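You operate a simulated robot arm through the tools that you are given. There is no shell and no other tool. Be economical: measure what you need, move in short steps, check, and stop when the job is done.

The job below is to be done with a simulated robot arm. You get a single attempt, and the scene is never put back.

TASK
Wrap the carton on the turntable with one turn of film.
Fine: stand the film clip on the table beside the carton, free the lock, turn, lock the table again. Set down upright: film clip.

The check looks at the end state, three seconds after you hand in, the way a careful person would. Anything else that was tipped, shoved, dropped, spilled or broken makes it a failure.

THE ROBOT
A 7-joint arm with a two-finger parallel gripper on a trunk, on a base that drives. Base frame: it is fixed to the floor where the robot stands at the start and does not move with it; the origin is under the middle of the robot, x ahead of it, y to its left, z up. Units: m, rad, N and s.
With the tool pointing down near the work surface it reaches from about 0.1 to 0.66 m from the robot's upright axis, wherever it stands. Its first joint turns from -2.897 to 2.897 rad. Places, roughly: carton with the blue tape [0.5, 3, 0.75]; carton with the yellow tape [0.5, 1.75, 0.75]; stapler lever [0.8, 0, 0.8]; top of the turntable [0.6, 0.1, 0.8]; turntable [0.6, 0.1, 0.8]; turntable lock switch [0.4, 0.3, 0.8]; wrap table drawer [0.5, 0.1, 0.6]. Payload 3.91 kg.
The tool frame sits at the grasp point between the pads (the TCP): z along the fingers, y along the line on which they close. The tips reach 0.03 m beyond it. The gripper opens to 0.11 m. The fingers are 0.02 m wide and 0.01 m thick; the gripper's body (0.048 by 0.112 m) begins 0.055 m behind the TCP.
Orientation is told as [roll, pitch, yaw] about the base's x, y, z axes, in that order, counted from this pose: with the fingers straight down and closing along the base's y, the tool's x points along the base's -x, its y along +y and its z along -z.

THE INTERFACE
- The arm moves only by the tool jog_arm. Its argument "moves" is a list of rows, each a list of 3 entries, a list of its own where there are three numbers: the turn, a rotation vector about the tool's x, y, z in units of 90 degrees (1.0 is 90 degrees), then the shift along the tool's x, y, z in units of 250 mm (1.0 is 250 mm), then the gripper command, from -1 (shut) to 1 (fully open), values between in proportion. In form: [[[ax, ay, az], [dx, dy, dz], claw], ...]. A call has 1 to 12 rows; each row is the pose to reach, as a shift and turn from the pose commanded when the call began, along the tool's axes at that moment. A call with a number of a shift or a turn outside -1 to 1 is refused whole. Rows are played at 5 a second. More than 0.05 m and 0.15 rad between two rows, or a gripper value outside its range, and nothing of the call is played. Where a pose cannot be reached the arm comes as near as it can. A force on the tool above 40 N (or 10 N above the force at the start of the call, whichever is more), or a blocked arm, ends the call early, and 0.2 s more pass. Each finger travels about 0.072 m/s and halts on what it meets, pressing with about 44 N; the grip force reading is that of the motor and also rises with nothing between the fingers. The clock runs only during rows and for 0.2 s after the last one: add rows that repeat a pose to give the fingers time. The reply holds the time, the measured pose of the TCP, the force on the tool along the base axes, the opening and the grip force, in the units named above and with some noise, with the torque about the TCP (base axes, N m) and any sound that the robot's microphone picked up, and new pictures: "pictures" is both (left out), scene, wrist or none.
- Cameras (640 x 400 px; columns grow to the right, rows downward): "scene" is now at [0.0275, 0.1536, 1.1316]; the picture's right is [-0.09, -1.00, 0.00], its down [-0.48, 0.04, -0.88] and it looks along [0.87, -0.08, -0.48] (base axes); focal length 254 px, centre (320, 200). "wrist" rides on the gripper at [0.072, 0.017, -0.103] in the tool frame; the picture's right is [-0.23, 0.97, 0.00], its down [-0.76, -0.18, -0.62] and it looks along [-0.61, -0.14, 0.78] (tool axes); focal length 222 px, centre (320, 200). There is no depth. A picture from a camera that has moved, and an enlarged one, comes with that camera's place and axes in the base frame and with its lens. The place of the scene camera against the robot may be out by one fixed shift of up to 0.018 m in any direction.
- raise_lower(by): slides the trunk up (or, below 0, down) by that many m; the arm and the scene camera ride with it, the base frame stays. It gives what a move gives, with no picture.
- roll_base(legs): drives the robot by 1 to 6 legs, each [ahead, left, turn to the left] in m, m and rad, along the robot's own axes; the way and the turn of a leg run together, so that a leg with both is an arc; at most 1.5 m and 3.142 rad a leg. The arm and the cameras ride along, it lands a little off, and it stops where it bumps. It gives what a move gives, and a new picture of the scene camera.
- pan_tilt(pan, tilt): turns the head with the scene camera to pan (to the left, within 2.705 rad either way) and tilt (down, from -0.506 to 1.204), counted from straight ahead of the robot. It gives what a move gives, and a new picture of the scene camera.
- enlarge(camera, box): a new picture of the part [left, top, right, bottom] of that camera's present view, enlarged. It takes no simulated time.
- job_done(): hands the job in; it is judged then, once.

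Go step by step. Nothing tells you exact positions but the pictures and the camera data: compare them with the known pose of the tool, close in by small moves and look again before you grip or let go. The budget is 120 turns and 260 pictures, counting those below and the enlarged ones. Unless the task says otherwise, let go and move clear before handing in.

The tools are called as name(argument=value, ...) on one line, values as JSON. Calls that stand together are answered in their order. jog_arm: Moves the arm, as the interface text tells. Its arguments: {"type":"object","properties":{"moves":{"type":"array","items":{"type":"array"}},"pictures":{"type":"string","enum":["both","scene","wrist","none"]}},"required":["moves"]} The other tools are called the same way: raise_lower (by) slides the trunk up or down; roll_base (legs) drives the base; pan_tilt (pan, tilt) turns the head that bears the scene camera; enlarge (camera, box) takes an enlarged picture of a part of a camera's view; job_done () hands the job in.

At the start:

```text
time_s: 0.0
tcp_pos: [0.4069, 0.0435, 0.9632]
ee_rot: [0.0, 0.0, 0.001]
contact_force: [1.0, 0.3, -0.2]
torque: [0.04, 0.02, 0.0]
gripper_width: 0.1102
finger_force: 0.1
trunk travel left (down, up): [-0.177, 0.013]
robot x, y, heading: [0.0022, -0.0037, -0.003]
head pan, tilt: [-0.087, 0.499]
```

scene: 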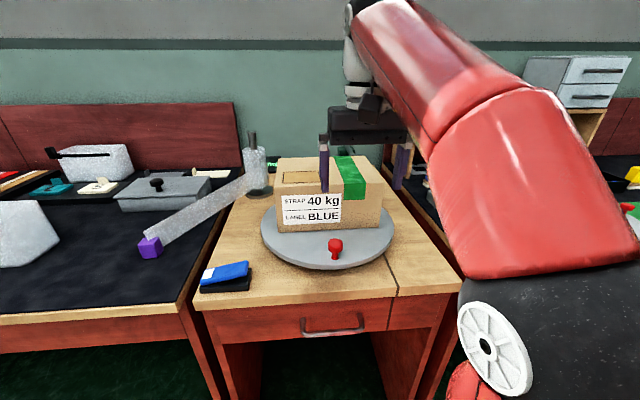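
wrist: 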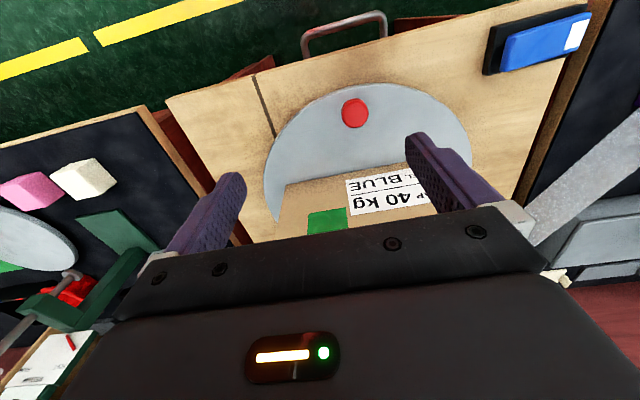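

The turntable with its carton is ahead, with a red knob on its rim, a blue rocker (lock switch) at the front-left, and a grey film strip running from a post to a purple clip on the left. I'll look closer at these before moving.

enlarge(camera="scene", box=[120, 120, 280, 300])

enlarge(camera="scene", box=[240, 130, 420, 290])

enlarge(camera="wrist", box=[460, 0, 640, 120])

```text
2.22 times, centred on (200, 210) of scene
camera zoom: at [0.0275, 0.1536, 1.1316], right [-0.09, -1.0, 0.0], down [-0.48, 0.04, -0.88], along [0.87, -0.08, -0.48], focal length 564 px, centre (587, 178)
```

zoom: 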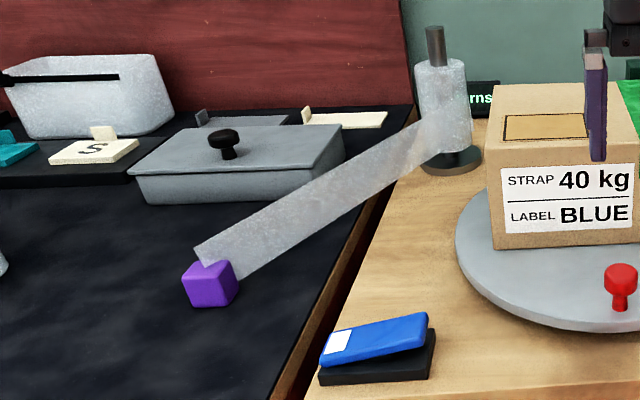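

```text
2.50 times, centred on (330, 210) of scene
camera zoom: at [0.0275, 0.1536, 1.1316], right [-0.09, -1.0, 0.0], down [-0.48, 0.04, -0.88], along [0.87, -0.08, -0.48], focal length 635 px, centre (295, 175)
```

zoom: 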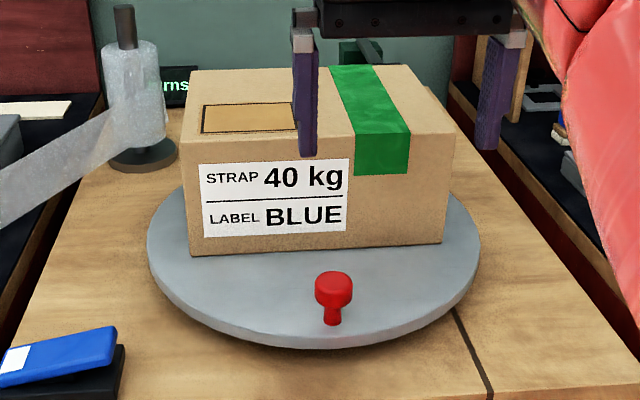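

```text
3.33 times, centred on (550, 60) of wrist
camera zoom: at [0.3344, 0.0598, 1.0654], right [0.23, 0.97, 0.0], down [0.76, -0.18, 0.62], along [0.61, -0.14, -0.78], focal length 740 px, centre (-447, 667)
```

zoom: 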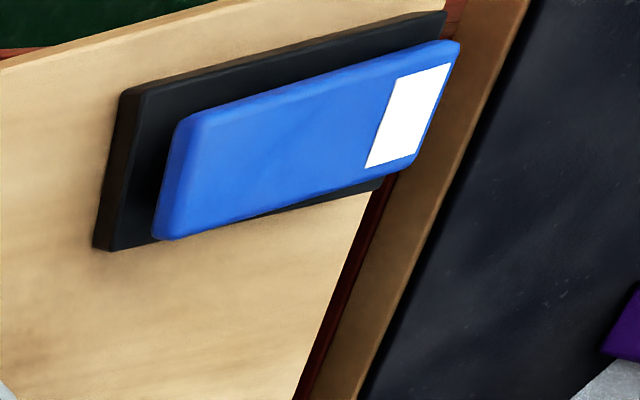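

Rough estimates: rocker about (0.38, 0.30), clip about (0.47, 0.47), knob about (0.40, 0.09), turntable centre about (0.58, 0.09). I'll look around with the head to see the clip and what lies in front of the base.

pan_tilt(pan=0.5, tilt=0.6)

pan_tilt(pan=0.0, tilt=1.1)

```text
time_s: 1.0
tcp_pos: [0.4076, 0.0425, 0.9617]
ee_rot: [0.0, 0.0, 0.0]
contact_force: [-0.6, 0.0, -0.2]
torque: [0.0, 0.0, 0.0]
gripper_width: 0.1103
finger_force: 0.0
trunk travel left (down, up): [-0.177, 0.013]
robot x, y, heading: [0.0008, 0.0008, 0.005]
head pan, tilt: [0.499, 0.6]
camera scene: at [0.0145, 0.2039, 1.1224], right [0.48, -0.88, 0.0], down [-0.5, -0.27, -0.83], along [0.72, 0.39, -0.56], focal length 254 px, centre (320, 200)
```

scene: 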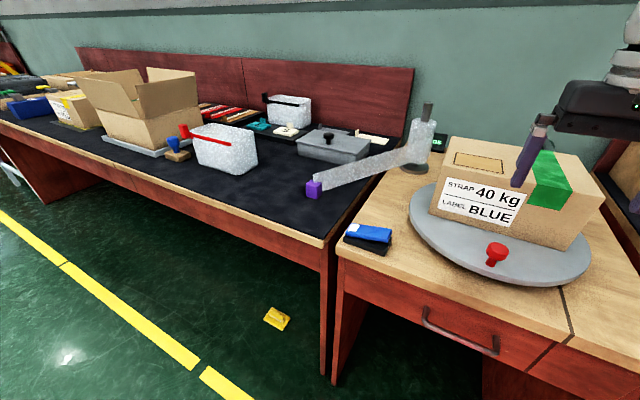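

```text
time_s: 1.9
tcp_pos: [0.4075, 0.043, 0.962]
ee_rot: [-0.002, -0.001, -0.001]
contact_force: [0.3, 1.0, -0.5]
torque: [-0.03, 0.01, -0.04]
gripper_width: 0.1099
finger_force: 0.1
trunk travel left (down, up): [-0.177, 0.013]
robot x, y, heading: [-0.0024, -0.0039, -0.003]
head pan, tilt: [0.0, 1.1]
camera scene: at [0.0001, 0.1617, 1.0838], right [0.0, -1.0, 0.0], down [-0.89, 0.0, -0.45], along [0.45, 0.0, -0.89], focal length 254 px, centre (320, 200)
```

scene: 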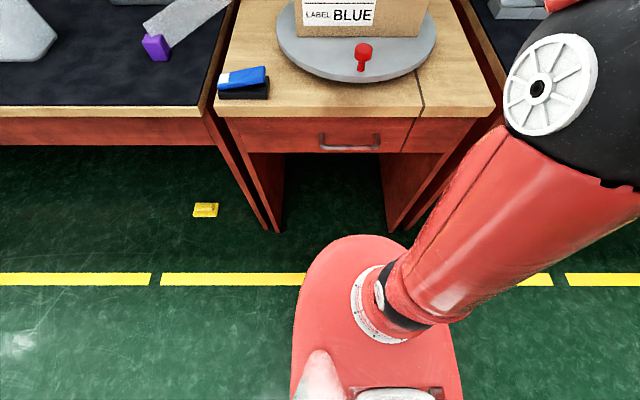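

The base looks narrow enough to slip into the knee space under the wrap table (legs at about y −0.15 and 0.39). I'll lift the hand, then move left and a little ahead so the whole knob circle comes into reach.

jog_arm(moves=[[[0, 0, 0], [0, 0, -0.18], 1], [[0, 0, 0], [0, 0, -0.36], 1], [[0, 0, 0], [0, 0, -0.54], 1], [[0, 0, 0], [0, 0, -0.54], 1]], pictures="none")

roll_base(legs=[[0, 0.1, 0], [0.08, 0, 0]])

```text
time_s: 2.9
tcp_pos: [0.406, 0.0437, 0.9724]
ee_rot: [0.0, -0.004, 0.001]
contact_force: [-0.2, 0.3, -0.7]
torque: [-0.05, -0.01, -0.02]
gripper_width: 0.11
finger_force: 0.1
out of reach, approached as far as the arm can: row 1, 2, 3, 4
trunk travel left (down, up): [-0.177, 0.013]
robot x, y, heading: [-0.0031, 0.0001, 0.001]
head pan, tilt: [0.0, 1.1]
```

```text
time_s: 4.7
tcp_pos: [0.4864, 0.1443, 0.9722]
ee_rot: [0.001, -0.003, 0.0]
contact_force: [-0.1, 0.1, 1.3]
torque: [-0.01, -0.02, -0.02]
gripper_width: 0.1097
finger_force: 0.0
trunk travel left (down, up): [-0.177, 0.013]
robot x, y, heading: [0.0778, 0.0986, 0.001]
head pan, tilt: [0.0, 1.1]
camera scene: at [0.0803, 0.2612, 1.0838], right [0.0, -1.0, 0.0], down [-0.89, 0.0, -0.45], along [0.45, 0.0, -0.89], focal length 254 px, centre (320, 200)
```

scene: 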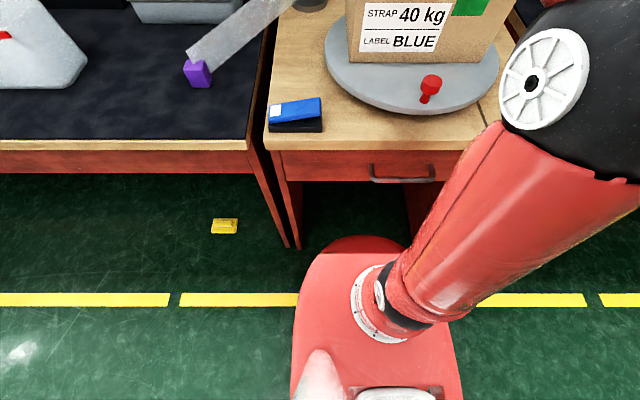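

The arm is low-slung, so heights are limited, but the clip is within reach from here. I'll sweep the hand left above the clip and look at it with the wrist camera.

jog_arm(moves=[[[0, 0, 0], [0.05, 0.18, 0], 1], [[0, 0, 0], [0.1, 0.36, 0], 1], [[0, 0, 0], [0.15, 0.54, 0.0], 1], [[0, 0, 0], [0.2, 0.72, 0.05], 1], [[0, 0, 0], [0.2, 0.9, 0.1], 1], [[0, 0, 0], [0.2, 1.0, 0.15], 1], [[0, 0, 0], [0.2, 1.0, 0.15], 1]], pictures="both")

```text
time_s: 6.3
tcp_pos: [0.4351, 0.3946, 0.9352]
ee_rot: [0.001, -0.004, -0.001]
contact_force: [0.3, 0.2, 0.2]
torque: [0.02, 0.0, -0.05]
gripper_width: 0.11
finger_force: 0.1
trunk travel left (down, up): [-0.177, 0.013]
robot x, y, heading: [0.0813, 0.0992, -0.004]
head pan, tilt: [0.0, 1.1]
camera scene: at [0.0803, 0.2613, 1.0838], right [0.0, -1.0, 0.0], down [-0.89, 0.0, -0.45], along [0.45, 0.0, -0.89], focal length 254 px, centre (320, 200)
camera wrist: at [0.3617, 0.4111, 1.0381], right [0.23, 0.97, 0.0], down [0.76, -0.18, 0.63], along [0.61, -0.14, -0.78], focal length 222 px, centre (320, 200)
```

scene: 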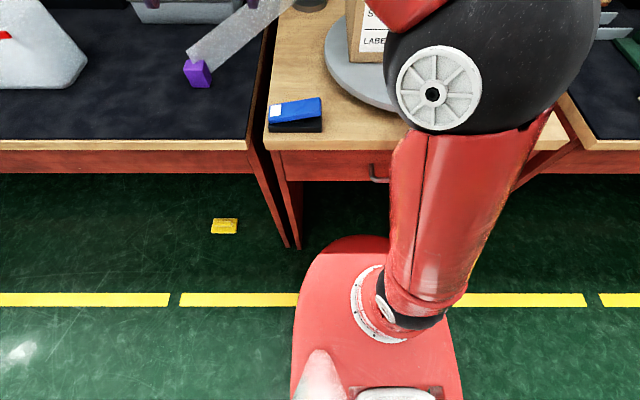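
wrist: 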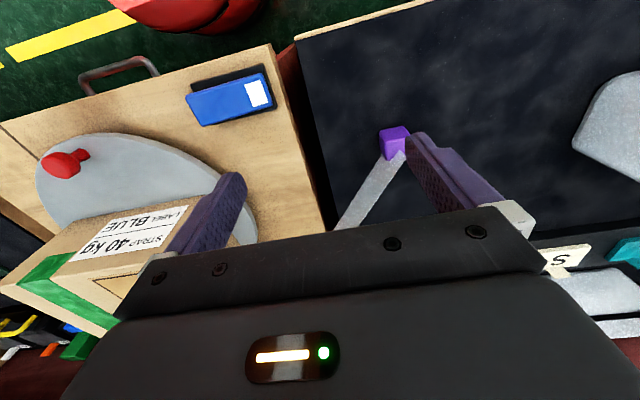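

enlarge(camera="wrist", box=[330, 100, 450, 175])

enlarge(camera="scene", box=[160, 30, 240, 110])

```text
5.33 times, centred on (390, 138) of wrist
camera zoom: at [0.3617, 0.4111, 1.0381], right [0.23, 0.97, 0.0], down [0.76, -0.18, 0.63], along [0.61, -0.14, -0.78], focal length 1185 px, centre (-53, 533)
```

zoom: 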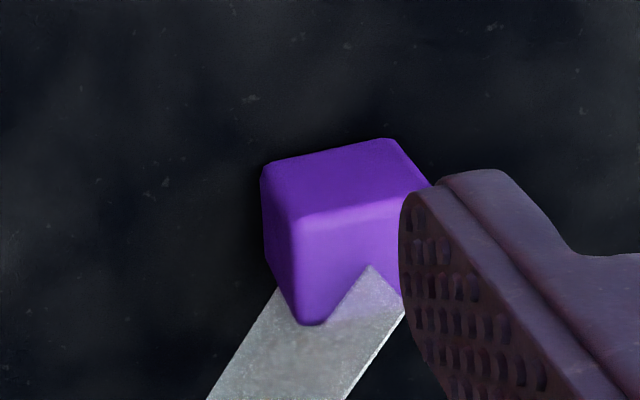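

```text
5.00 times, centred on (200, 70) of scene
camera zoom: at [0.0803, 0.2613, 1.0838], right [0.0, -1.0, 0.0], down [-0.89, 0.0, -0.45], along [0.45, 0.0, -0.89], focal length 1270 px, centre (920, 850)
```

zoom: 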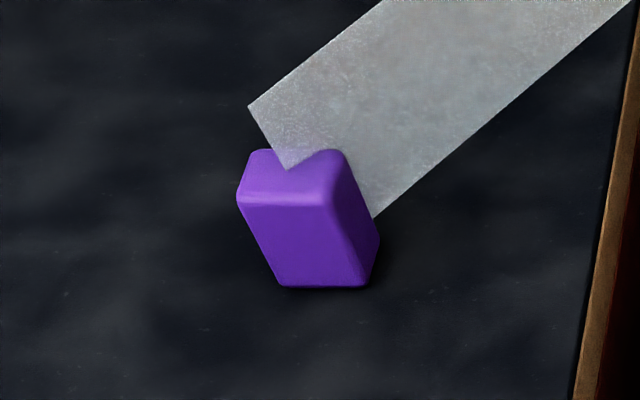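

The clip is a small upright block, centre about (0.495, 0.472), roughly 33 mm wide along y and 35 mm tall. I'll move over it and descend partway.

jog_arm(moves=[[[0, 0, 0], [-0.12, 0.15, 0.0], 1], [[0, 0, 0], [-0.24, 0.31, 0.0], 1], [[0, 0, 0], [-0.24, 0.31, 0.18], 1], [[0, 0, 0], [-0.24, 0.31, 0.32], 1], [[0, 0, 0], [-0.24, 0.31, 0.32], 1]], pictures="both")

```text
time_s: 7.5
tcp_pos: [0.4975, 0.4708, 0.8541]
ee_rot: [0.0, -0.003, 0.0]
contact_force: [0.6, 0.0, -0.5]
torque: [0.0, 0.0, 0.0]
gripper_width: 0.11
finger_force: 0.1
out of reach, approached as far as the arm can: row 2
trunk travel left (down, up): [-0.177, 0.013]
robot x, y, heading: [0.08, 0.1004, 0.001]
head pan, tilt: [0.0, 1.1]
camera scene: at [0.0803, 0.2614, 1.0838], right [0.0, -1.0, 0.0], down [-0.89, 0.0, -0.45], along [0.45, 0.0, -0.89], focal length 254 px, centre (320, 200)
camera wrist: at [0.4236, 0.4874, 0.9562], right [0.23, 0.97, 0.0], down [0.76, -0.18, 0.63], along [0.61, -0.14, -0.78], focal length 222 px, centre (320, 200)
```

scene: 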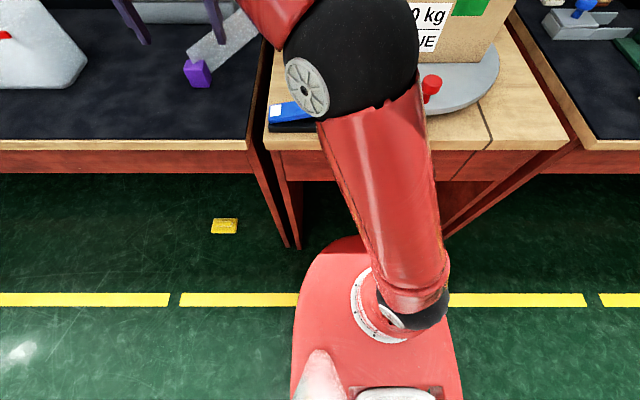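
wrist: 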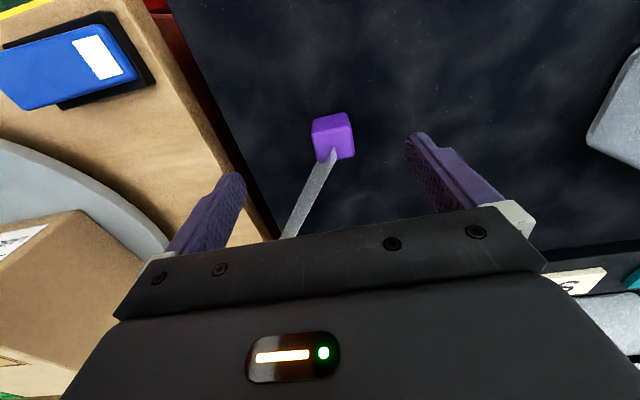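

enlarge(camera="wrist", box=[280, 90, 400, 165])

enlarge(camera="scene", box=[170, 0, 450, 175])

```text
5.33 times, centred on (340, 128) of wrist
camera zoom: at [0.4236, 0.4874, 0.9562], right [0.23, 0.97, 0.0], down [0.76, -0.18, 0.63], along [0.61, -0.14, -0.78], focal length 1185 px, centre (213, 587)
```

zoom: 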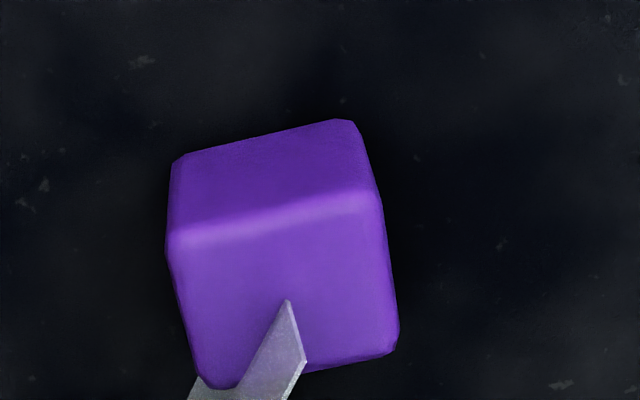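

```text
2.29 times, centred on (310, 88) of scene
camera zoom: at [0.0803, 0.2614, 1.0838], right [0.0, -1.0, 0.0], down [-0.89, 0.0, -0.45], along [0.45, 0.0, -0.89], focal length 581 px, centre (343, 457)
```

zoom: 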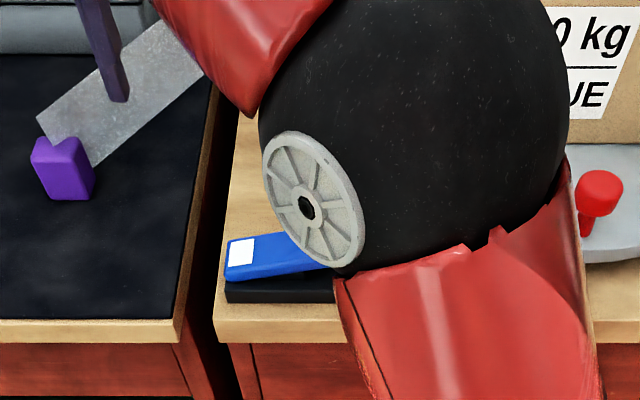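

The new view puts the clip slightly further at about (0.504, 0.480), with its top between 0.77 and 0.80. I'll adjust and descend part of the way, then look again.

jog_arm(moves=[[[0, 0, 0], [-0.024, 0.04, 0.08], 1], [[0, 0, 0], [-0.024, 0.04, 0.16], 1], [[0, 0, 0], [-0.024, 0.04, 0.16], 1]], pictures="both")

enlarge(camera="wrist", box=[240, 70, 440, 195])

```text
time_s: 8.3
tcp_pos: [0.5024, 0.4818, 0.814]
ee_rot: [0.0, -0.004, 0.0]
contact_force: [0.2, -0.1, -0.3]
torque: [-0.01, -0.02, 0.0]
gripper_width: 0.11
finger_force: 0.0
trunk travel left (down, up): [-0.177, 0.013]
robot x, y, heading: [0.0795, 0.1012, -0.0]
head pan, tilt: [0.0, 1.1]
camera scene: at [0.0804, 0.2614, 1.0838], right [0.0, -1.0, 0.0], down [-0.89, 0.0, -0.45], along [0.45, 0.0, -0.89], focal length 254 px, centre (320, 200)
camera wrist: at [0.429, 0.4973, 0.9162], right [0.23, 0.97, 0.0], down [0.76, -0.18, 0.63], along [0.61, -0.14, -0.78], focal length 222 px, centre (320, 200)
```

scene: 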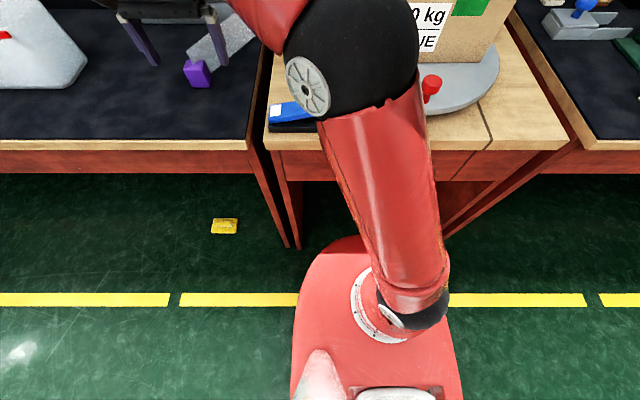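
wrist: 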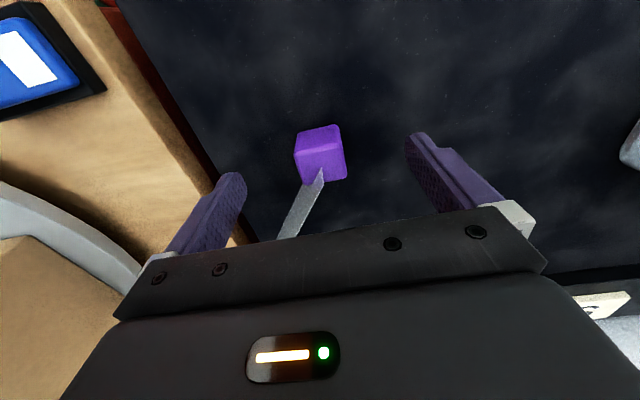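

```text
3.20 times, centred on (340, 132) of wrist
camera zoom: at [0.429, 0.4973, 0.9162], right [0.23, 0.97, 0.0], down [0.76, -0.18, 0.63], along [0.61, -0.14, -0.78], focal length 711 px, centre (256, 416)
```

zoom: 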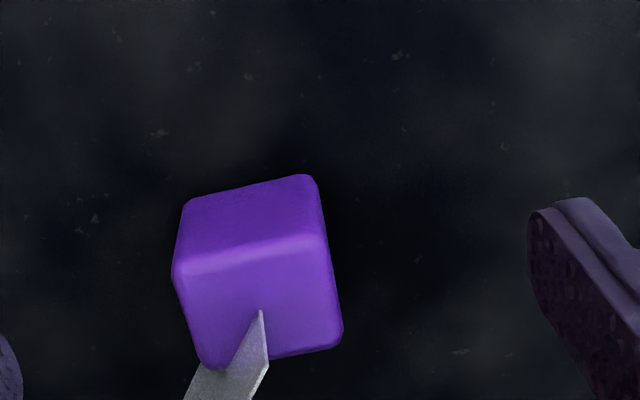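

Triangulated: clip top at about 0.782, centre (0.504, 0.481), which is right under the hand. I'll descend to TCP z 0.788 and close.

jog_arm(moves=[[[0, 0, 0], [-0.008, 0, 0.05], 1], [[0, 0, 0], [-0.008, 0, 0.104], 1], [[0, 0, 0], [-0.008, 0, 0.104], 0.2], [[0, 0, 0], [-0.008, 0, 0.104], -0.2], [[0, 0, 0], [-0.008, 0, 0.104], -0.6], [[0, 0, 0], [-0.008, 0, 0.104], -0.8], [[0, 0, 0], [-0.008, 0, 0.104], -0.8], [[0, 0, 0], [-0.008, 0, 0.104], -0.8]], pictures="wrist")

```text
time_s: 10.1
tcp_pos: [0.504, 0.4811, 0.7885]
ee_rot: [0.001, -0.004, 0.0]
contact_force: [0.4, 0.7, -0.2]
torque: [0.01, 0.03, 0.03]
gripper_width: 0.0334
finger_force: 43.8
trunk travel left (down, up): [-0.177, 0.013]
robot x, y, heading: [0.082, 0.1028, 0.004]
head pan, tilt: [0.0, 1.1]
camera wrist: at [0.4313, 0.497, 0.891], right [0.23, 0.97, 0.0], down [0.76, -0.18, 0.63], along [0.61, -0.14, -0.78], focal length 222 px, centre (320, 200)
```

wrist: 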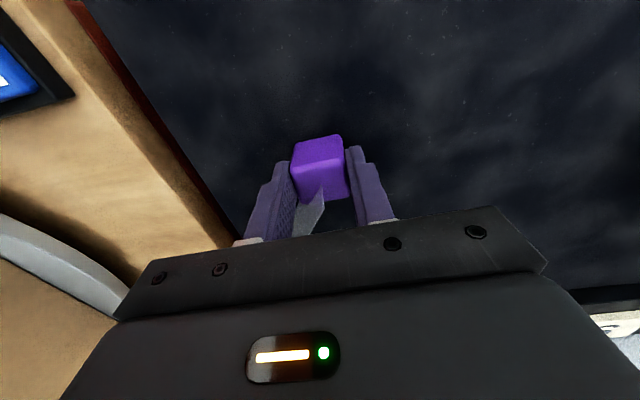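

Gripped (33 mm). Lift and look at the turntable for a placing spot.

jog_arm(moves=[[[0, 0, 0], [0, 0, -0.16], -0.8], [[0, 0, 0], [0, 0, -0.32], -0.8], [[0, 0, 0], [0.12, -0.14, -0.44], -0.8], [[0, 0, 0], [0.24, -0.28, -0.48], -0.8], [[0, 0, 0], [0.36, -0.44, -0.48], -0.8], [[0, 0, 0], [0.36, -0.44, -0.48], -0.8]], pictures="both")

pan_tilt(pan=0.0, tilt=0.6)

```text
refused: row 3 steps farther than a row can; nothing moved
```

```text
time_s: 11.1
tcp_pos: [0.5041, 0.4811, 0.7876]
ee_rot: [0.001, -0.002, -0.001]
contact_force: [-0.4, 0.1, -0.3]
torque: [0.02, 0.01, -0.03]
gripper_width: 0.0338
finger_force: 44.0
trunk travel left (down, up): [-0.177, 0.013]
robot x, y, heading: [0.0762, 0.0977, -0.001]
head pan, tilt: [0.0, 0.6]
camera scene: at [0.1056, 0.2614, 1.1223], right [0.0, -1.0, 0.0], down [-0.57, 0.0, -0.82], along [0.82, 0.0, -0.57], focal length 254 px, centre (320, 200)
```

scene: 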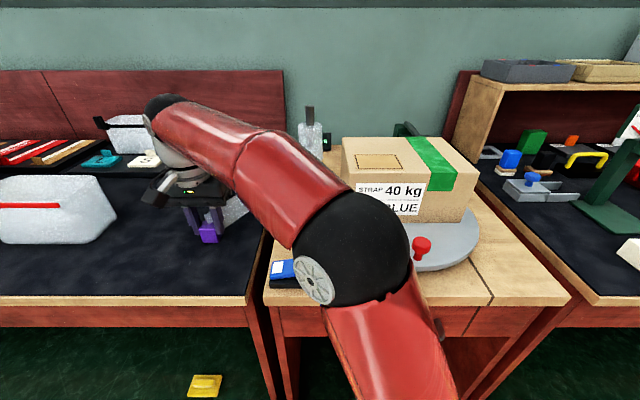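

jog_arm(moves=[[[0, 0, 0], [0, 0, -0.16], -0.8], [[0, 0, 0], [0, 0, -0.32], -0.8], [[0, 0, 0], [0.1, -0.1, -0.42], -0.8], [[0, 0, 0], [0.2, -0.22, -0.5], -0.8], [[0, 0, 0], [0.3, -0.34, -0.55], -0.8], [[0, 0, 0], [0.36, -0.44, -0.55], -0.8], [[0, 0, 0], [0.36, -0.44, -0.55], -0.8]], pictures="both")

```text
time_s: 12.7
tcp_pos: [0.4144, 0.3712, 0.9245]
ee_rot: [0.0, -0.001, 0.001]
contact_force: [0.1, 0.3, -0.5]
torque: [0.05, -0.01, 0.01]
gripper_width: 0.0337
finger_force: 43.8
trunk travel left (down, up): [-0.177, 0.013]
robot x, y, heading: [0.0784, 0.0979, -0.0]
head pan, tilt: [0.0, 0.6]
camera scene: at [0.1056, 0.2614, 1.1224], right [0.0, -1.0, 0.0], down [-0.56, 0.0, -0.83], along [0.83, 0.0, -0.56], focal length 254 px, centre (320, 200)
camera wrist: at [0.3414, 0.388, 1.0279], right [0.23, 0.97, 0.0], down [0.76, -0.18, 0.63], along [0.61, -0.14, -0.78], focal length 222 px, centre (320, 200)
```

scene: 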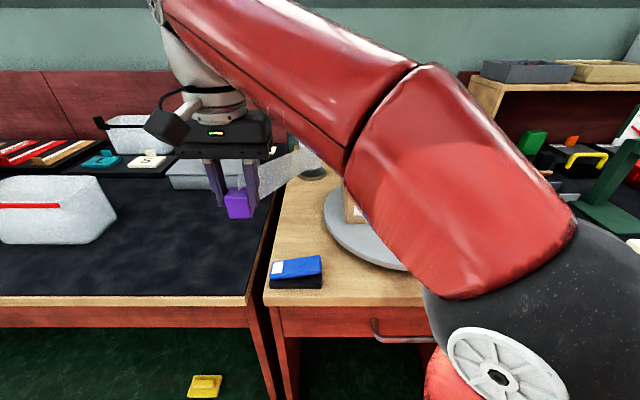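
wrist: 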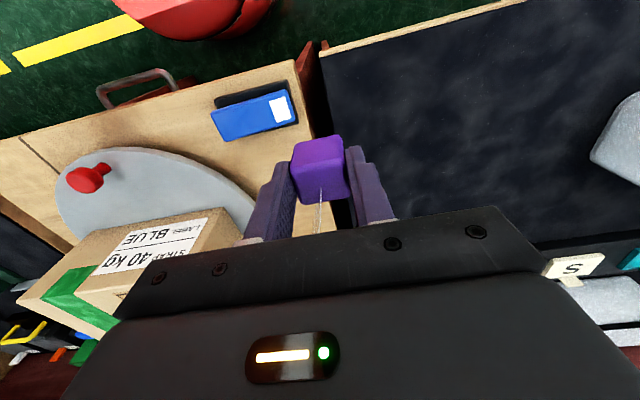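

The film still hangs on. I'll zoom in to measure the carton edges and turntable rim for a good spot.

enlarge(camera="wrist", box=[0, 120, 280, 295])

```text
2.29 times, centred on (140, 208) of wrist
camera zoom: at [0.3414, 0.388, 1.0279], right [0.23, 0.97, 0.0], down [0.76, -0.18, 0.63], along [0.61, -0.14, -0.78], focal length 508 px, centre (731, 183)
```

zoom: 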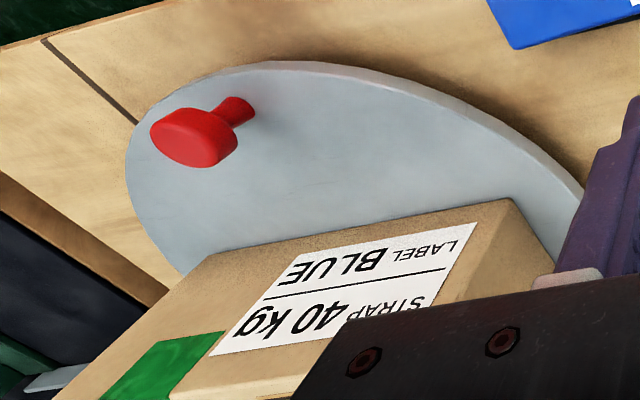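

The turntable centre comes out at about (0.563, 0.087) with radius 0.166. The carton front face is at x≈0.517, so the free area is in front of it. I'll take the clip above (0.472, 0.170), front-left beside the carton.

jog_arm(moves=[[[0, 0, 0], [-0.04, -0.18, 0], -0.8], [[0, 0, 0], [-0.08, -0.36, 0], -0.8], [[0, 0, 0], [-0.12, -0.54, 0.0], -0.8], [[0, 0, 0], [-0.16, -0.7, 0.05], -0.8], [[0, 0, 0], [-0.23, -0.805, 0.1], -0.8], [[0, 0, 0], [-0.23, -0.805, 0.2], -0.8], [[0, 0, 0], [-0.23, -0.805, 0.2], -0.8]], pictures="both")

```text
time_s: 14.3
tcp_pos: [0.4729, 0.1675, 0.8737]
ee_rot: [0.0, -0.004, 0.0]
contact_force: [-1.1, -0.9, 0.1]
torque: [0.01, -0.01, 0.03]
gripper_width: 0.0337
finger_force: 43.3
trunk travel left (down, up): [-0.177, 0.013]
robot x, y, heading: [0.084, 0.0994, -0.001]
head pan, tilt: [0.0, 0.6]
camera scene: at [0.1056, 0.2613, 1.1224], right [0.0, -1.0, 0.0], down [-0.56, 0.0, -0.83], along [0.83, 0.0, -0.56], focal length 254 px, centre (320, 200)
camera wrist: at [0.399, 0.1853, 0.9774], right [0.23, 0.97, 0.0], down [0.76, -0.18, 0.63], along [0.61, -0.14, -0.78], focal length 222 px, centre (320, 200)
```

scene: 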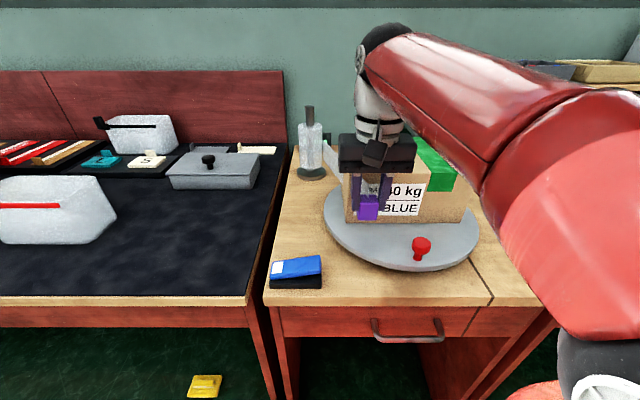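
wrist: 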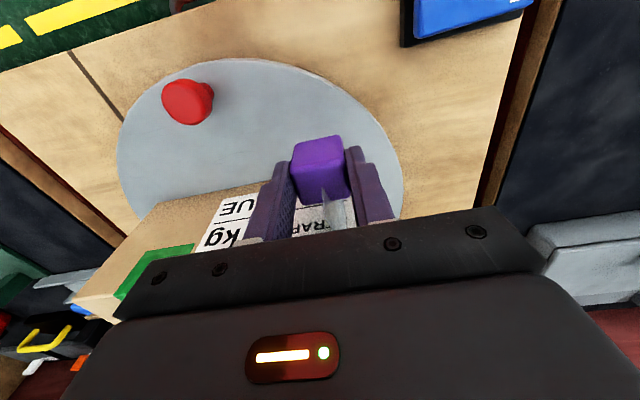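

The clip hangs over the clear front-left part of the plate. I'll lower it most of the way, then check the gap.

jog_arm(moves=[[[0, 0, 0], [0, 0, 0.1], -0.8], [[0, 0, 0], [0, 0, 0.19], -0.8], [[0, 0, 0], [0, 0, 0.215], -0.8], [[0, 0, 0], [0, 0, 0.215], -0.8]], pictures="scene")

enlarge(camera="scene", box=[320, 120, 480, 280])

enlarge(camera="wrist", box=[240, 60, 440, 240])

```text
time_s: 15.3
tcp_pos: [0.4713, 0.1699, 0.8226]
ee_rot: [-0.001, -0.005, -0.001]
contact_force: [0.2, 0.0, 7.1]
torque: [-0.05, 0.08, -0.03]
gripper_width: 0.0339
finger_force: 44.3
trunk travel left (down, up): [-0.177, 0.013]
robot x, y, heading: [0.0798, 0.1013, -0.003]
head pan, tilt: [0.0, 0.6]
camera scene: at [0.1052, 0.2612, 1.1226], right [0.0, -1.0, 0.0], down [-0.56, 0.0, -0.83], along [0.83, 0.0, -0.56], focal length 254 px, centre (320, 200)
```

scene: 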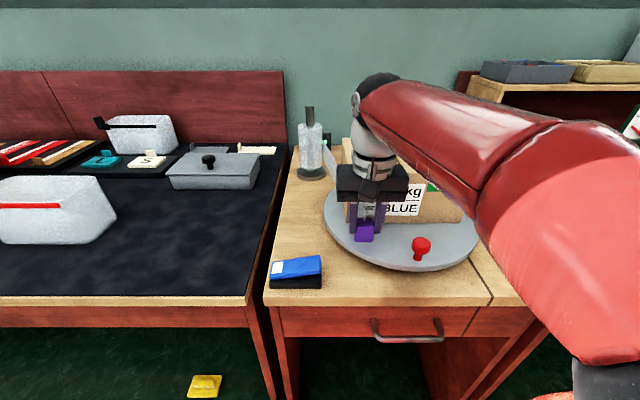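

```text
2.50 times, centred on (400, 200) of scene
camera zoom: at [0.1052, 0.2612, 1.1226], right [0.0, -1.0, 0.0], down [-0.56, 0.0, -0.83], along [0.83, 0.0, -0.56], focal length 635 px, centre (120, 200)
```

zoom: 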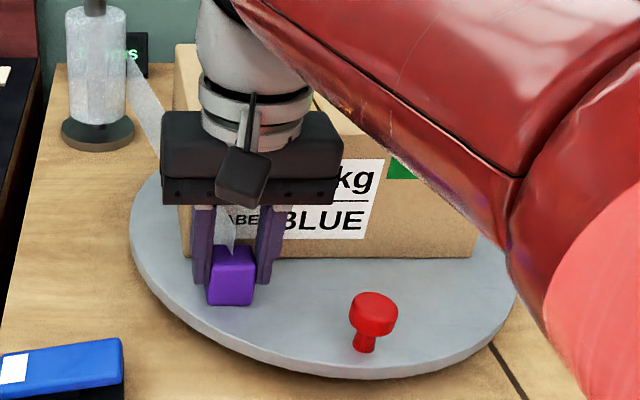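

```text
2.22 times, centred on (340, 150) of wrist
camera zoom: at [0.3984, 0.1864, 0.9246], right [0.23, 0.97, 0.0], down [0.76, -0.18, 0.63], along [0.61, -0.14, -0.78], focal length 494 px, centre (276, 311)
```

zoom: 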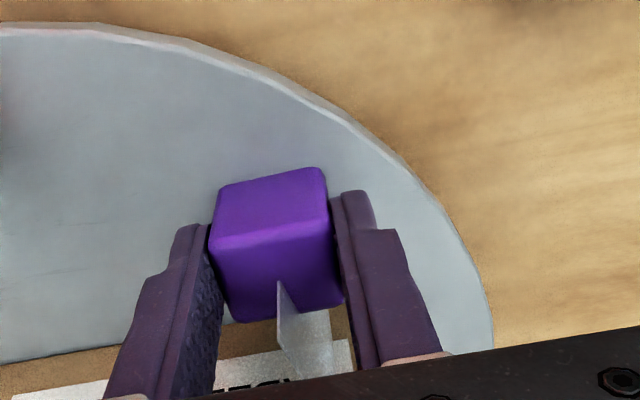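

The clip touched the plate (7 N upward). I'll open moderately and rise straight up.

jog_arm(moves=[[[0, 0, 0], [0, 0, 0], -0.2], [[0, 0, 0], [0, 0, 0], 0.15], [[0, 0, 0], [0, 0, 0], 0.15], [[0, 0, 0], [0, 0, -0.1], 0.15], [[0, 0, 0], [0, 0, -0.24], 0.15], [[0, 0, 0], [0, 0, -0.4], 0.15], [[0, 0, 0], [0, 0, -0.4], 0.15]], pictures="both")

enlarge(camera="scene", box=[260, 120, 480, 300])

```text
time_s: 16.9
tcp_pos: [0.4706, 0.1719, 0.92]
ee_rot: [0.001, -0.001, 0.0]
contact_force: [0.7, -0.1, -0.4]
torque: [-0.02, 0.0, -0.03]
gripper_width: 0.0633
finger_force: 0.0
trunk travel left (down, up): [-0.177, 0.013]
robot x, y, heading: [0.0817, 0.1002, -0.001]
head pan, tilt: [0.0, 0.6]
camera scene: at [0.1056, 0.2613, 1.1224], right [0.0, -1.0, 0.0], down [-0.56, 0.0, -0.83], along [0.83, 0.0, -0.56], focal length 254 px, centre (320, 200)
camera wrist: at [0.3984, 0.1881, 1.0241], right [0.23, 0.97, 0.0], down [0.76, -0.18, 0.62], along [0.61, -0.14, -0.78], focal length 222 px, centre (320, 200)
```

scene: 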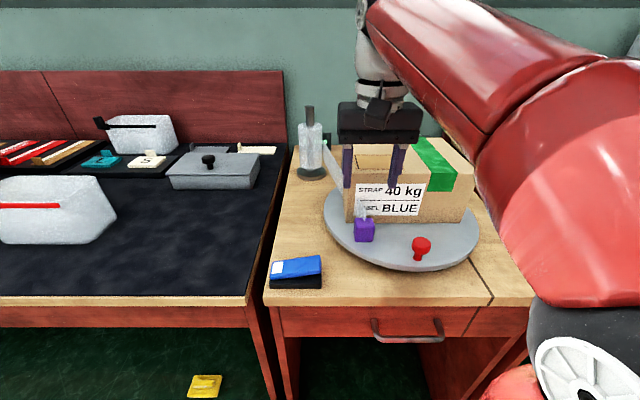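
wrist: 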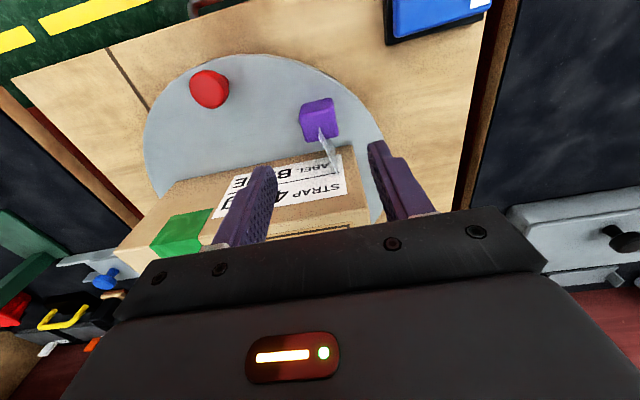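

```text
2.22 times, centred on (370, 210) of scene
camera zoom: at [0.1056, 0.2613, 1.1224], right [0.0, -1.0, 0.0], down [-0.56, 0.0, -0.83], along [0.83, 0.0, -0.56], focal length 564 px, centre (209, 178)
```

zoom: 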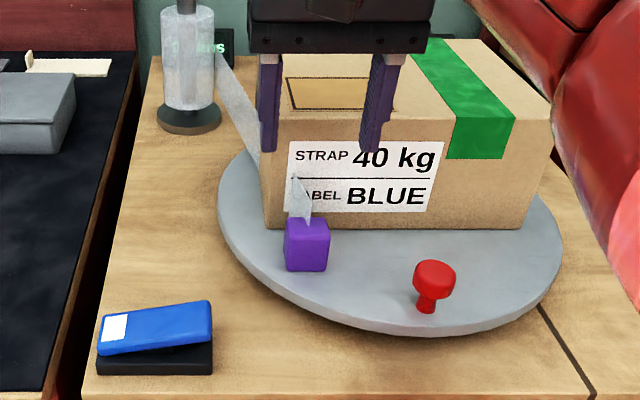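

The clip stands upright on the plate. Now the rocker: its white end (left, y≈0.345) is down and the right end (y≈0.257) is up. I'll close the fingers and hover over the raised end.

jog_arm(moves=[[[0, 0, 0], [0.1, 0.12, 0], -0.2], [[0, 0, 0], [0.2, 0.24, 0], -0.6], [[0, 0, 0], [0.27, 0.38, 0], -1], [[0, 0, 0], [0.27, 0.38, 0.16], -1], [[0, 0, 0], [0.27, 0.38, 0.28], -1], [[0, 0, 0], [0.27, 0.38, 0.28], -1]], pictures="both")

enlarge(camera="wrist", box=[220, 40, 440, 200])

enlarge(camera="scene", box=[240, 200, 360, 300])

```text
time_s: 18.3
tcp_pos: [0.4047, 0.2652, 0.8519]
ee_rot: [0.0, -0.002, -0.001]
contact_force: [0.1, 0.6, -0.8]
torque: [-0.02, 0.0, 0.03]
gripper_width: 0.0
finger_force: 37.4
trunk travel left (down, up): [-0.177, 0.013]
robot x, y, heading: [0.0798, 0.1011, 0.005]
head pan, tilt: [0.0, 0.6]
camera scene: at [0.1055, 0.2613, 1.1224], right [0.0, -1.0, 0.0], down [-0.56, 0.0, -0.83], along [0.83, 0.0, -0.56], focal length 254 px, centre (320, 200)
camera wrist: at [0.3319, 0.281, 0.9537], right [0.23, 0.97, 0.0], down [0.76, -0.18, 0.63], along [0.61, -0.14, -0.78], focal length 222 px, centre (320, 200)
```

scene: 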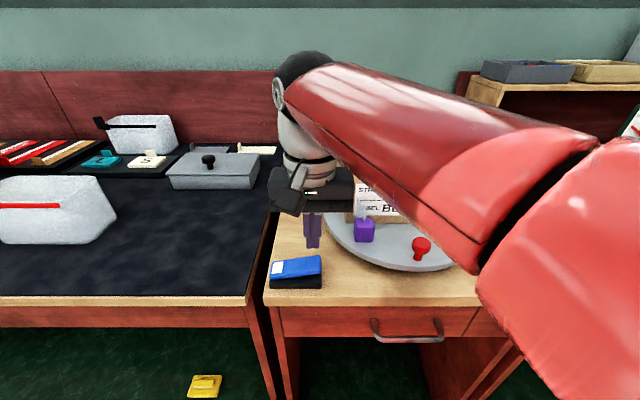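
wrist: 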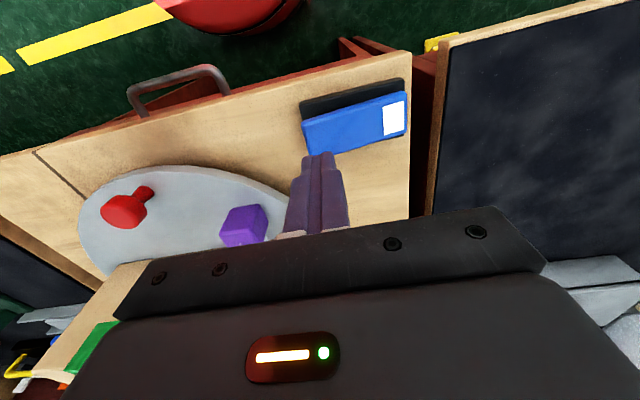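

```text
2.50 times, centred on (330, 120) of wrist
camera zoom: at [0.3319, 0.281, 0.9537], right [0.23, 0.97, 0.0], down [0.76, -0.18, 0.63], along [0.61, -0.14, -0.78], focal length 555 px, centre (295, 400)
```

zoom: 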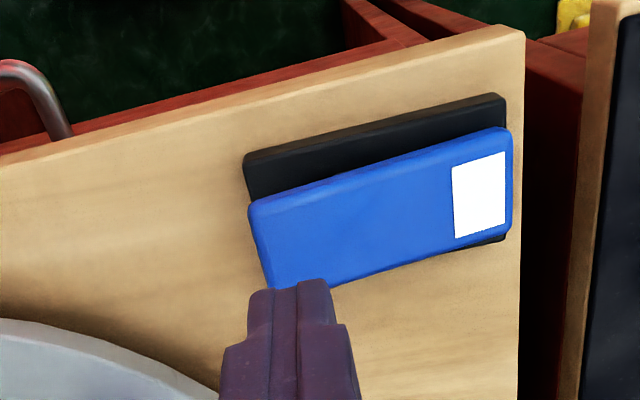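

```text
4.00 times, centred on (300, 250) of scene
camera zoom: at [0.1055, 0.2613, 1.1224], right [0.0, -1.0, 0.0], down [-0.56, 0.0, -0.83], along [0.83, 0.0, -0.56], focal length 1016 px, centre (400, 0)
```

zoom: 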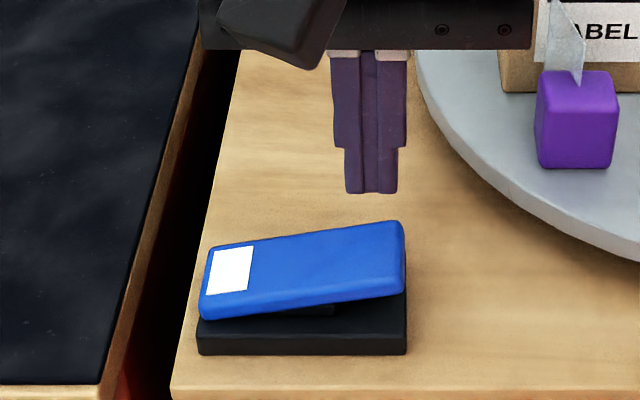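

Confirmed: right end raised, rocker spans y≈0.256–0.334 at x≈0.40. Pressing down on the raised end slowly.

jog_arm(moves=[[[0, 0, 0], [0.027, 0.012, 0.04], -1], [[0, 0, 0], [0.027, 0.012, 0.08], -1], [[0, 0, 0], [0.027, 0.012, 0.11], -1], [[0, 0, 0], [0.027, 0.012, 0.13], -1], [[0, 0, 0], [0.027, 0.012, 0.15], -1], [[0, 0, 0], [0.027, 0.012, 0.17], -1], [[0, 0, 0], [0.027, 0.012, 0.17], -1]], pictures="scene")

enlarge(camera="scene", box=[240, 200, 360, 300])

```text
time_s: 19.9
tcp_pos: [0.3971, 0.2667, 0.8087]
ee_rot: [-0.001, -0.003, 0.001]
contact_force: [1.2, -1.7, 2.5]
torque: [-0.06, 0.0, -0.01]
gripper_width: 0.0
finger_force: 38.1
trunk travel left (down, up): [-0.177, 0.013]
robot x, y, heading: [0.0828, 0.0969, -0.002]
head pan, tilt: [0.0, 0.6]
camera scene: at [0.1055, 0.2612, 1.1224], right [0.0, -1.0, 0.0], down [-0.56, 0.0, -0.83], along [0.83, 0.0, -0.56], focal length 254 px, centre (320, 200)
```

scene: 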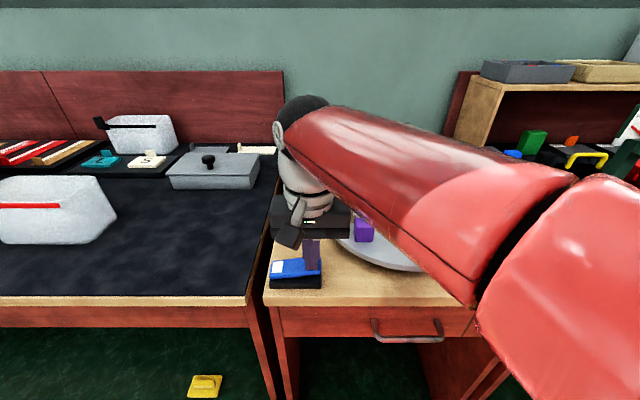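

```text
4.00 times, centred on (300, 250) of scene
camera zoom: at [0.1055, 0.2612, 1.1224], right [0.0, -1.0, 0.0], down [-0.56, 0.0, -0.83], along [0.83, 0.0, -0.56], focal length 1016 px, centre (400, 0)
```

zoom: 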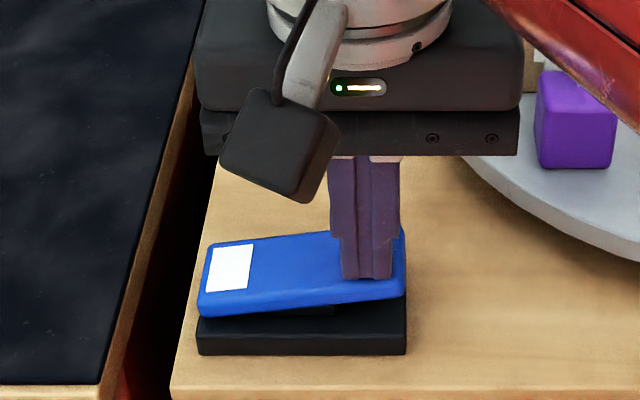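

Contact has begun and the rocker is tilting; press further.

jog_arm(moves=[[[0, 0, 0], [0, 0, 0.02], -1], [[0, 0, 0], [0, 0, 0.04], -1], [[0, 0, 0], [0, 0, 0.06], -1], [[0, 0, 0], [0, 0, 0.08], -1], [[0, 0, 0], [0, 0, 0.08], -1]], pictures="scene")

enlarge(camera="scene", box=[240, 200, 360, 300])

```text
time_s: 20.8
tcp_pos: [0.397, 0.2669, 0.7994]
ee_rot: [0.005, -0.016, 0.002]
contact_force: [-6.7, -4.7, 20.9]
torque: [0.05, 0.32, 0.09]
gripper_width: 0.0002
finger_force: 37.9
trunk travel left (down, up): [-0.177, 0.013]
robot x, y, heading: [0.0792, 0.0973, 0.003]
head pan, tilt: [0.0, 0.6]
stopped in row 4: the force on the tool passed its limit at 48 N (the readings are from after the stop); the commanded pose is now the measured one
camera scene: at [0.1043, 0.2605, 1.1227], right [0.0, -1.0, 0.0], down [-0.56, 0.0, -0.83], along [0.83, 0.0, -0.56], focal length 254 px, centre (320, 200)
```

scene: 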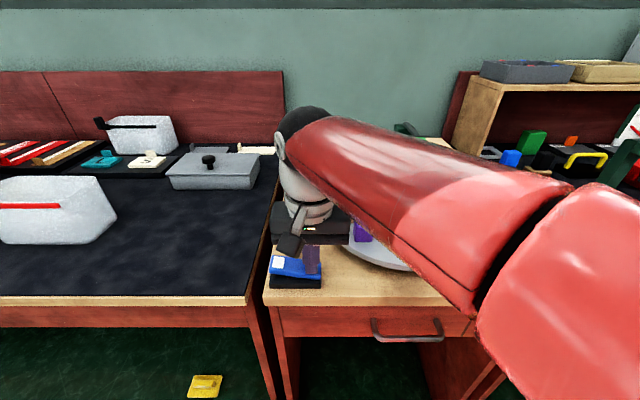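

```text
4.00 times, centred on (300, 250) of scene
camera zoom: at [0.1043, 0.2605, 1.1227], right [0.0, -1.0, 0.0], down [-0.56, 0.0, -0.83], along [0.83, 0.0, -0.56], focal length 1016 px, centre (400, 0)
```

zoom: 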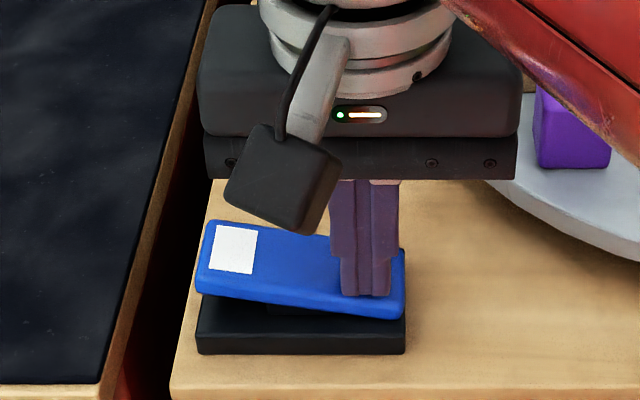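

The rocker has flipped (white end up). I'll lift and move over the knob.

jog_arm(moves=[[[0, 0, 0], [0, 0, -0.15], -1], [[0, 0, 0], [0, 0, -0.33], -1], [[0, 0, 0], [0, -0.1, -0.44], -0.8], [[0, 0, 0], [0, -0.27, -0.44], -0.4], [[0, 0, 0], [0, -0.44, -0.44], 0], [[0, 0, 0], [-0.04, -0.6, -0.44], 0.1], [[0, 0, 0], [-0.08, -0.73, -0.44], 0.1], [[0, 0, 0], [-0.08, -0.73, -0.44], 0.1]], pictures="both")

enlarge(camera="wrist", box=[200, 60, 460, 240])

enlarge(camera="scene", box=[250, 120, 490, 300])

```text
time_s: 22.6
tcp_pos: [0.4165, 0.0857, 0.9077]
ee_rot: [0.004, -0.013, -0.001]
contact_force: [0.1, 0.5, 0.4]
torque: [-0.01, -0.01, -0.01]
gripper_width: 0.0601
finger_force: 0.0
trunk travel left (down, up): [-0.177, 0.013]
robot x, y, heading: [0.0792, 0.1021, 0.003]
head pan, tilt: [0.0, 0.6]
camera scene: at [0.1055, 0.2613, 1.1224], right [0.0, -1.0, 0.0], down [-0.56, 0.0, -0.83], along [0.83, 0.0, -0.56], focal length 254 px, centre (320, 200)
camera wrist: at [0.3425, 0.1012, 1.009], right [0.23, 0.97, 0.01], down [0.75, -0.18, 0.63], along [0.62, -0.14, -0.78], focal length 222 px, centre (320, 200)
```

scene: 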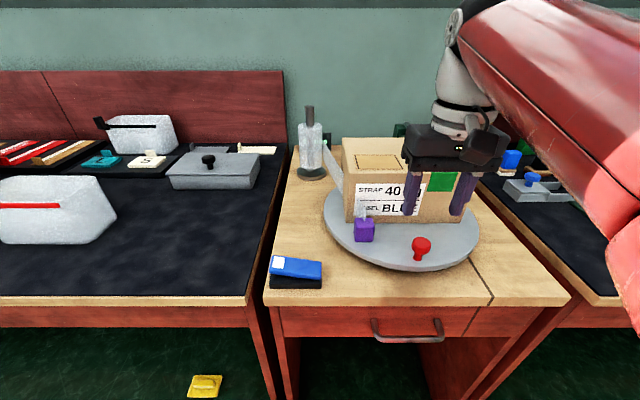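
wrist: 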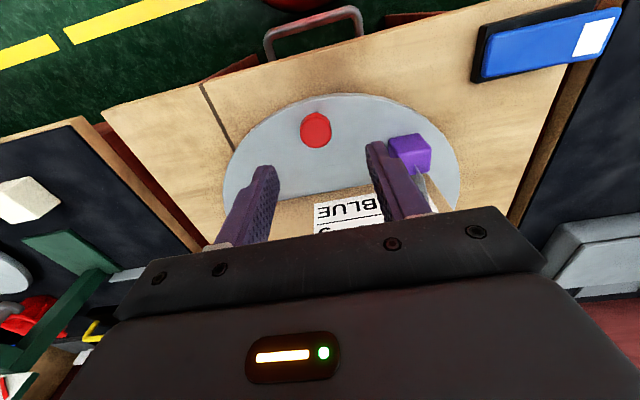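

```text
2.22 times, centred on (330, 150) of wrist
camera zoom: at [0.3425, 0.1012, 1.009], right [0.23, 0.97, 0.01], down [0.75, -0.18, 0.63], along [0.62, -0.14, -0.78], focal length 494 px, centre (298, 311)
```

zoom: 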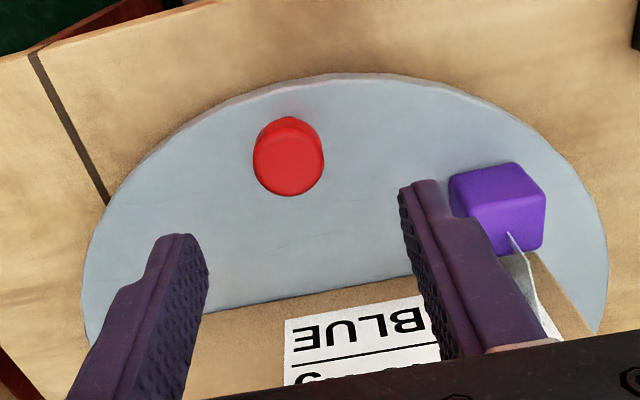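

```text
2.22 times, centred on (370, 210) of scene
camera zoom: at [0.1055, 0.2613, 1.1224], right [0.0, -1.0, 0.0], down [-0.56, 0.0, -0.83], along [0.83, 0.0, -0.56], focal length 564 px, centre (209, 178)
```

zoom: 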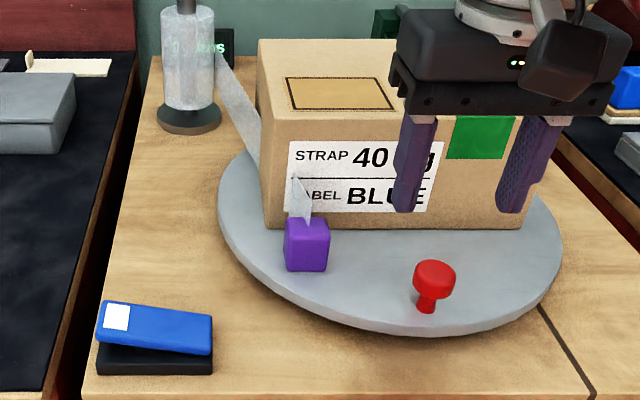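

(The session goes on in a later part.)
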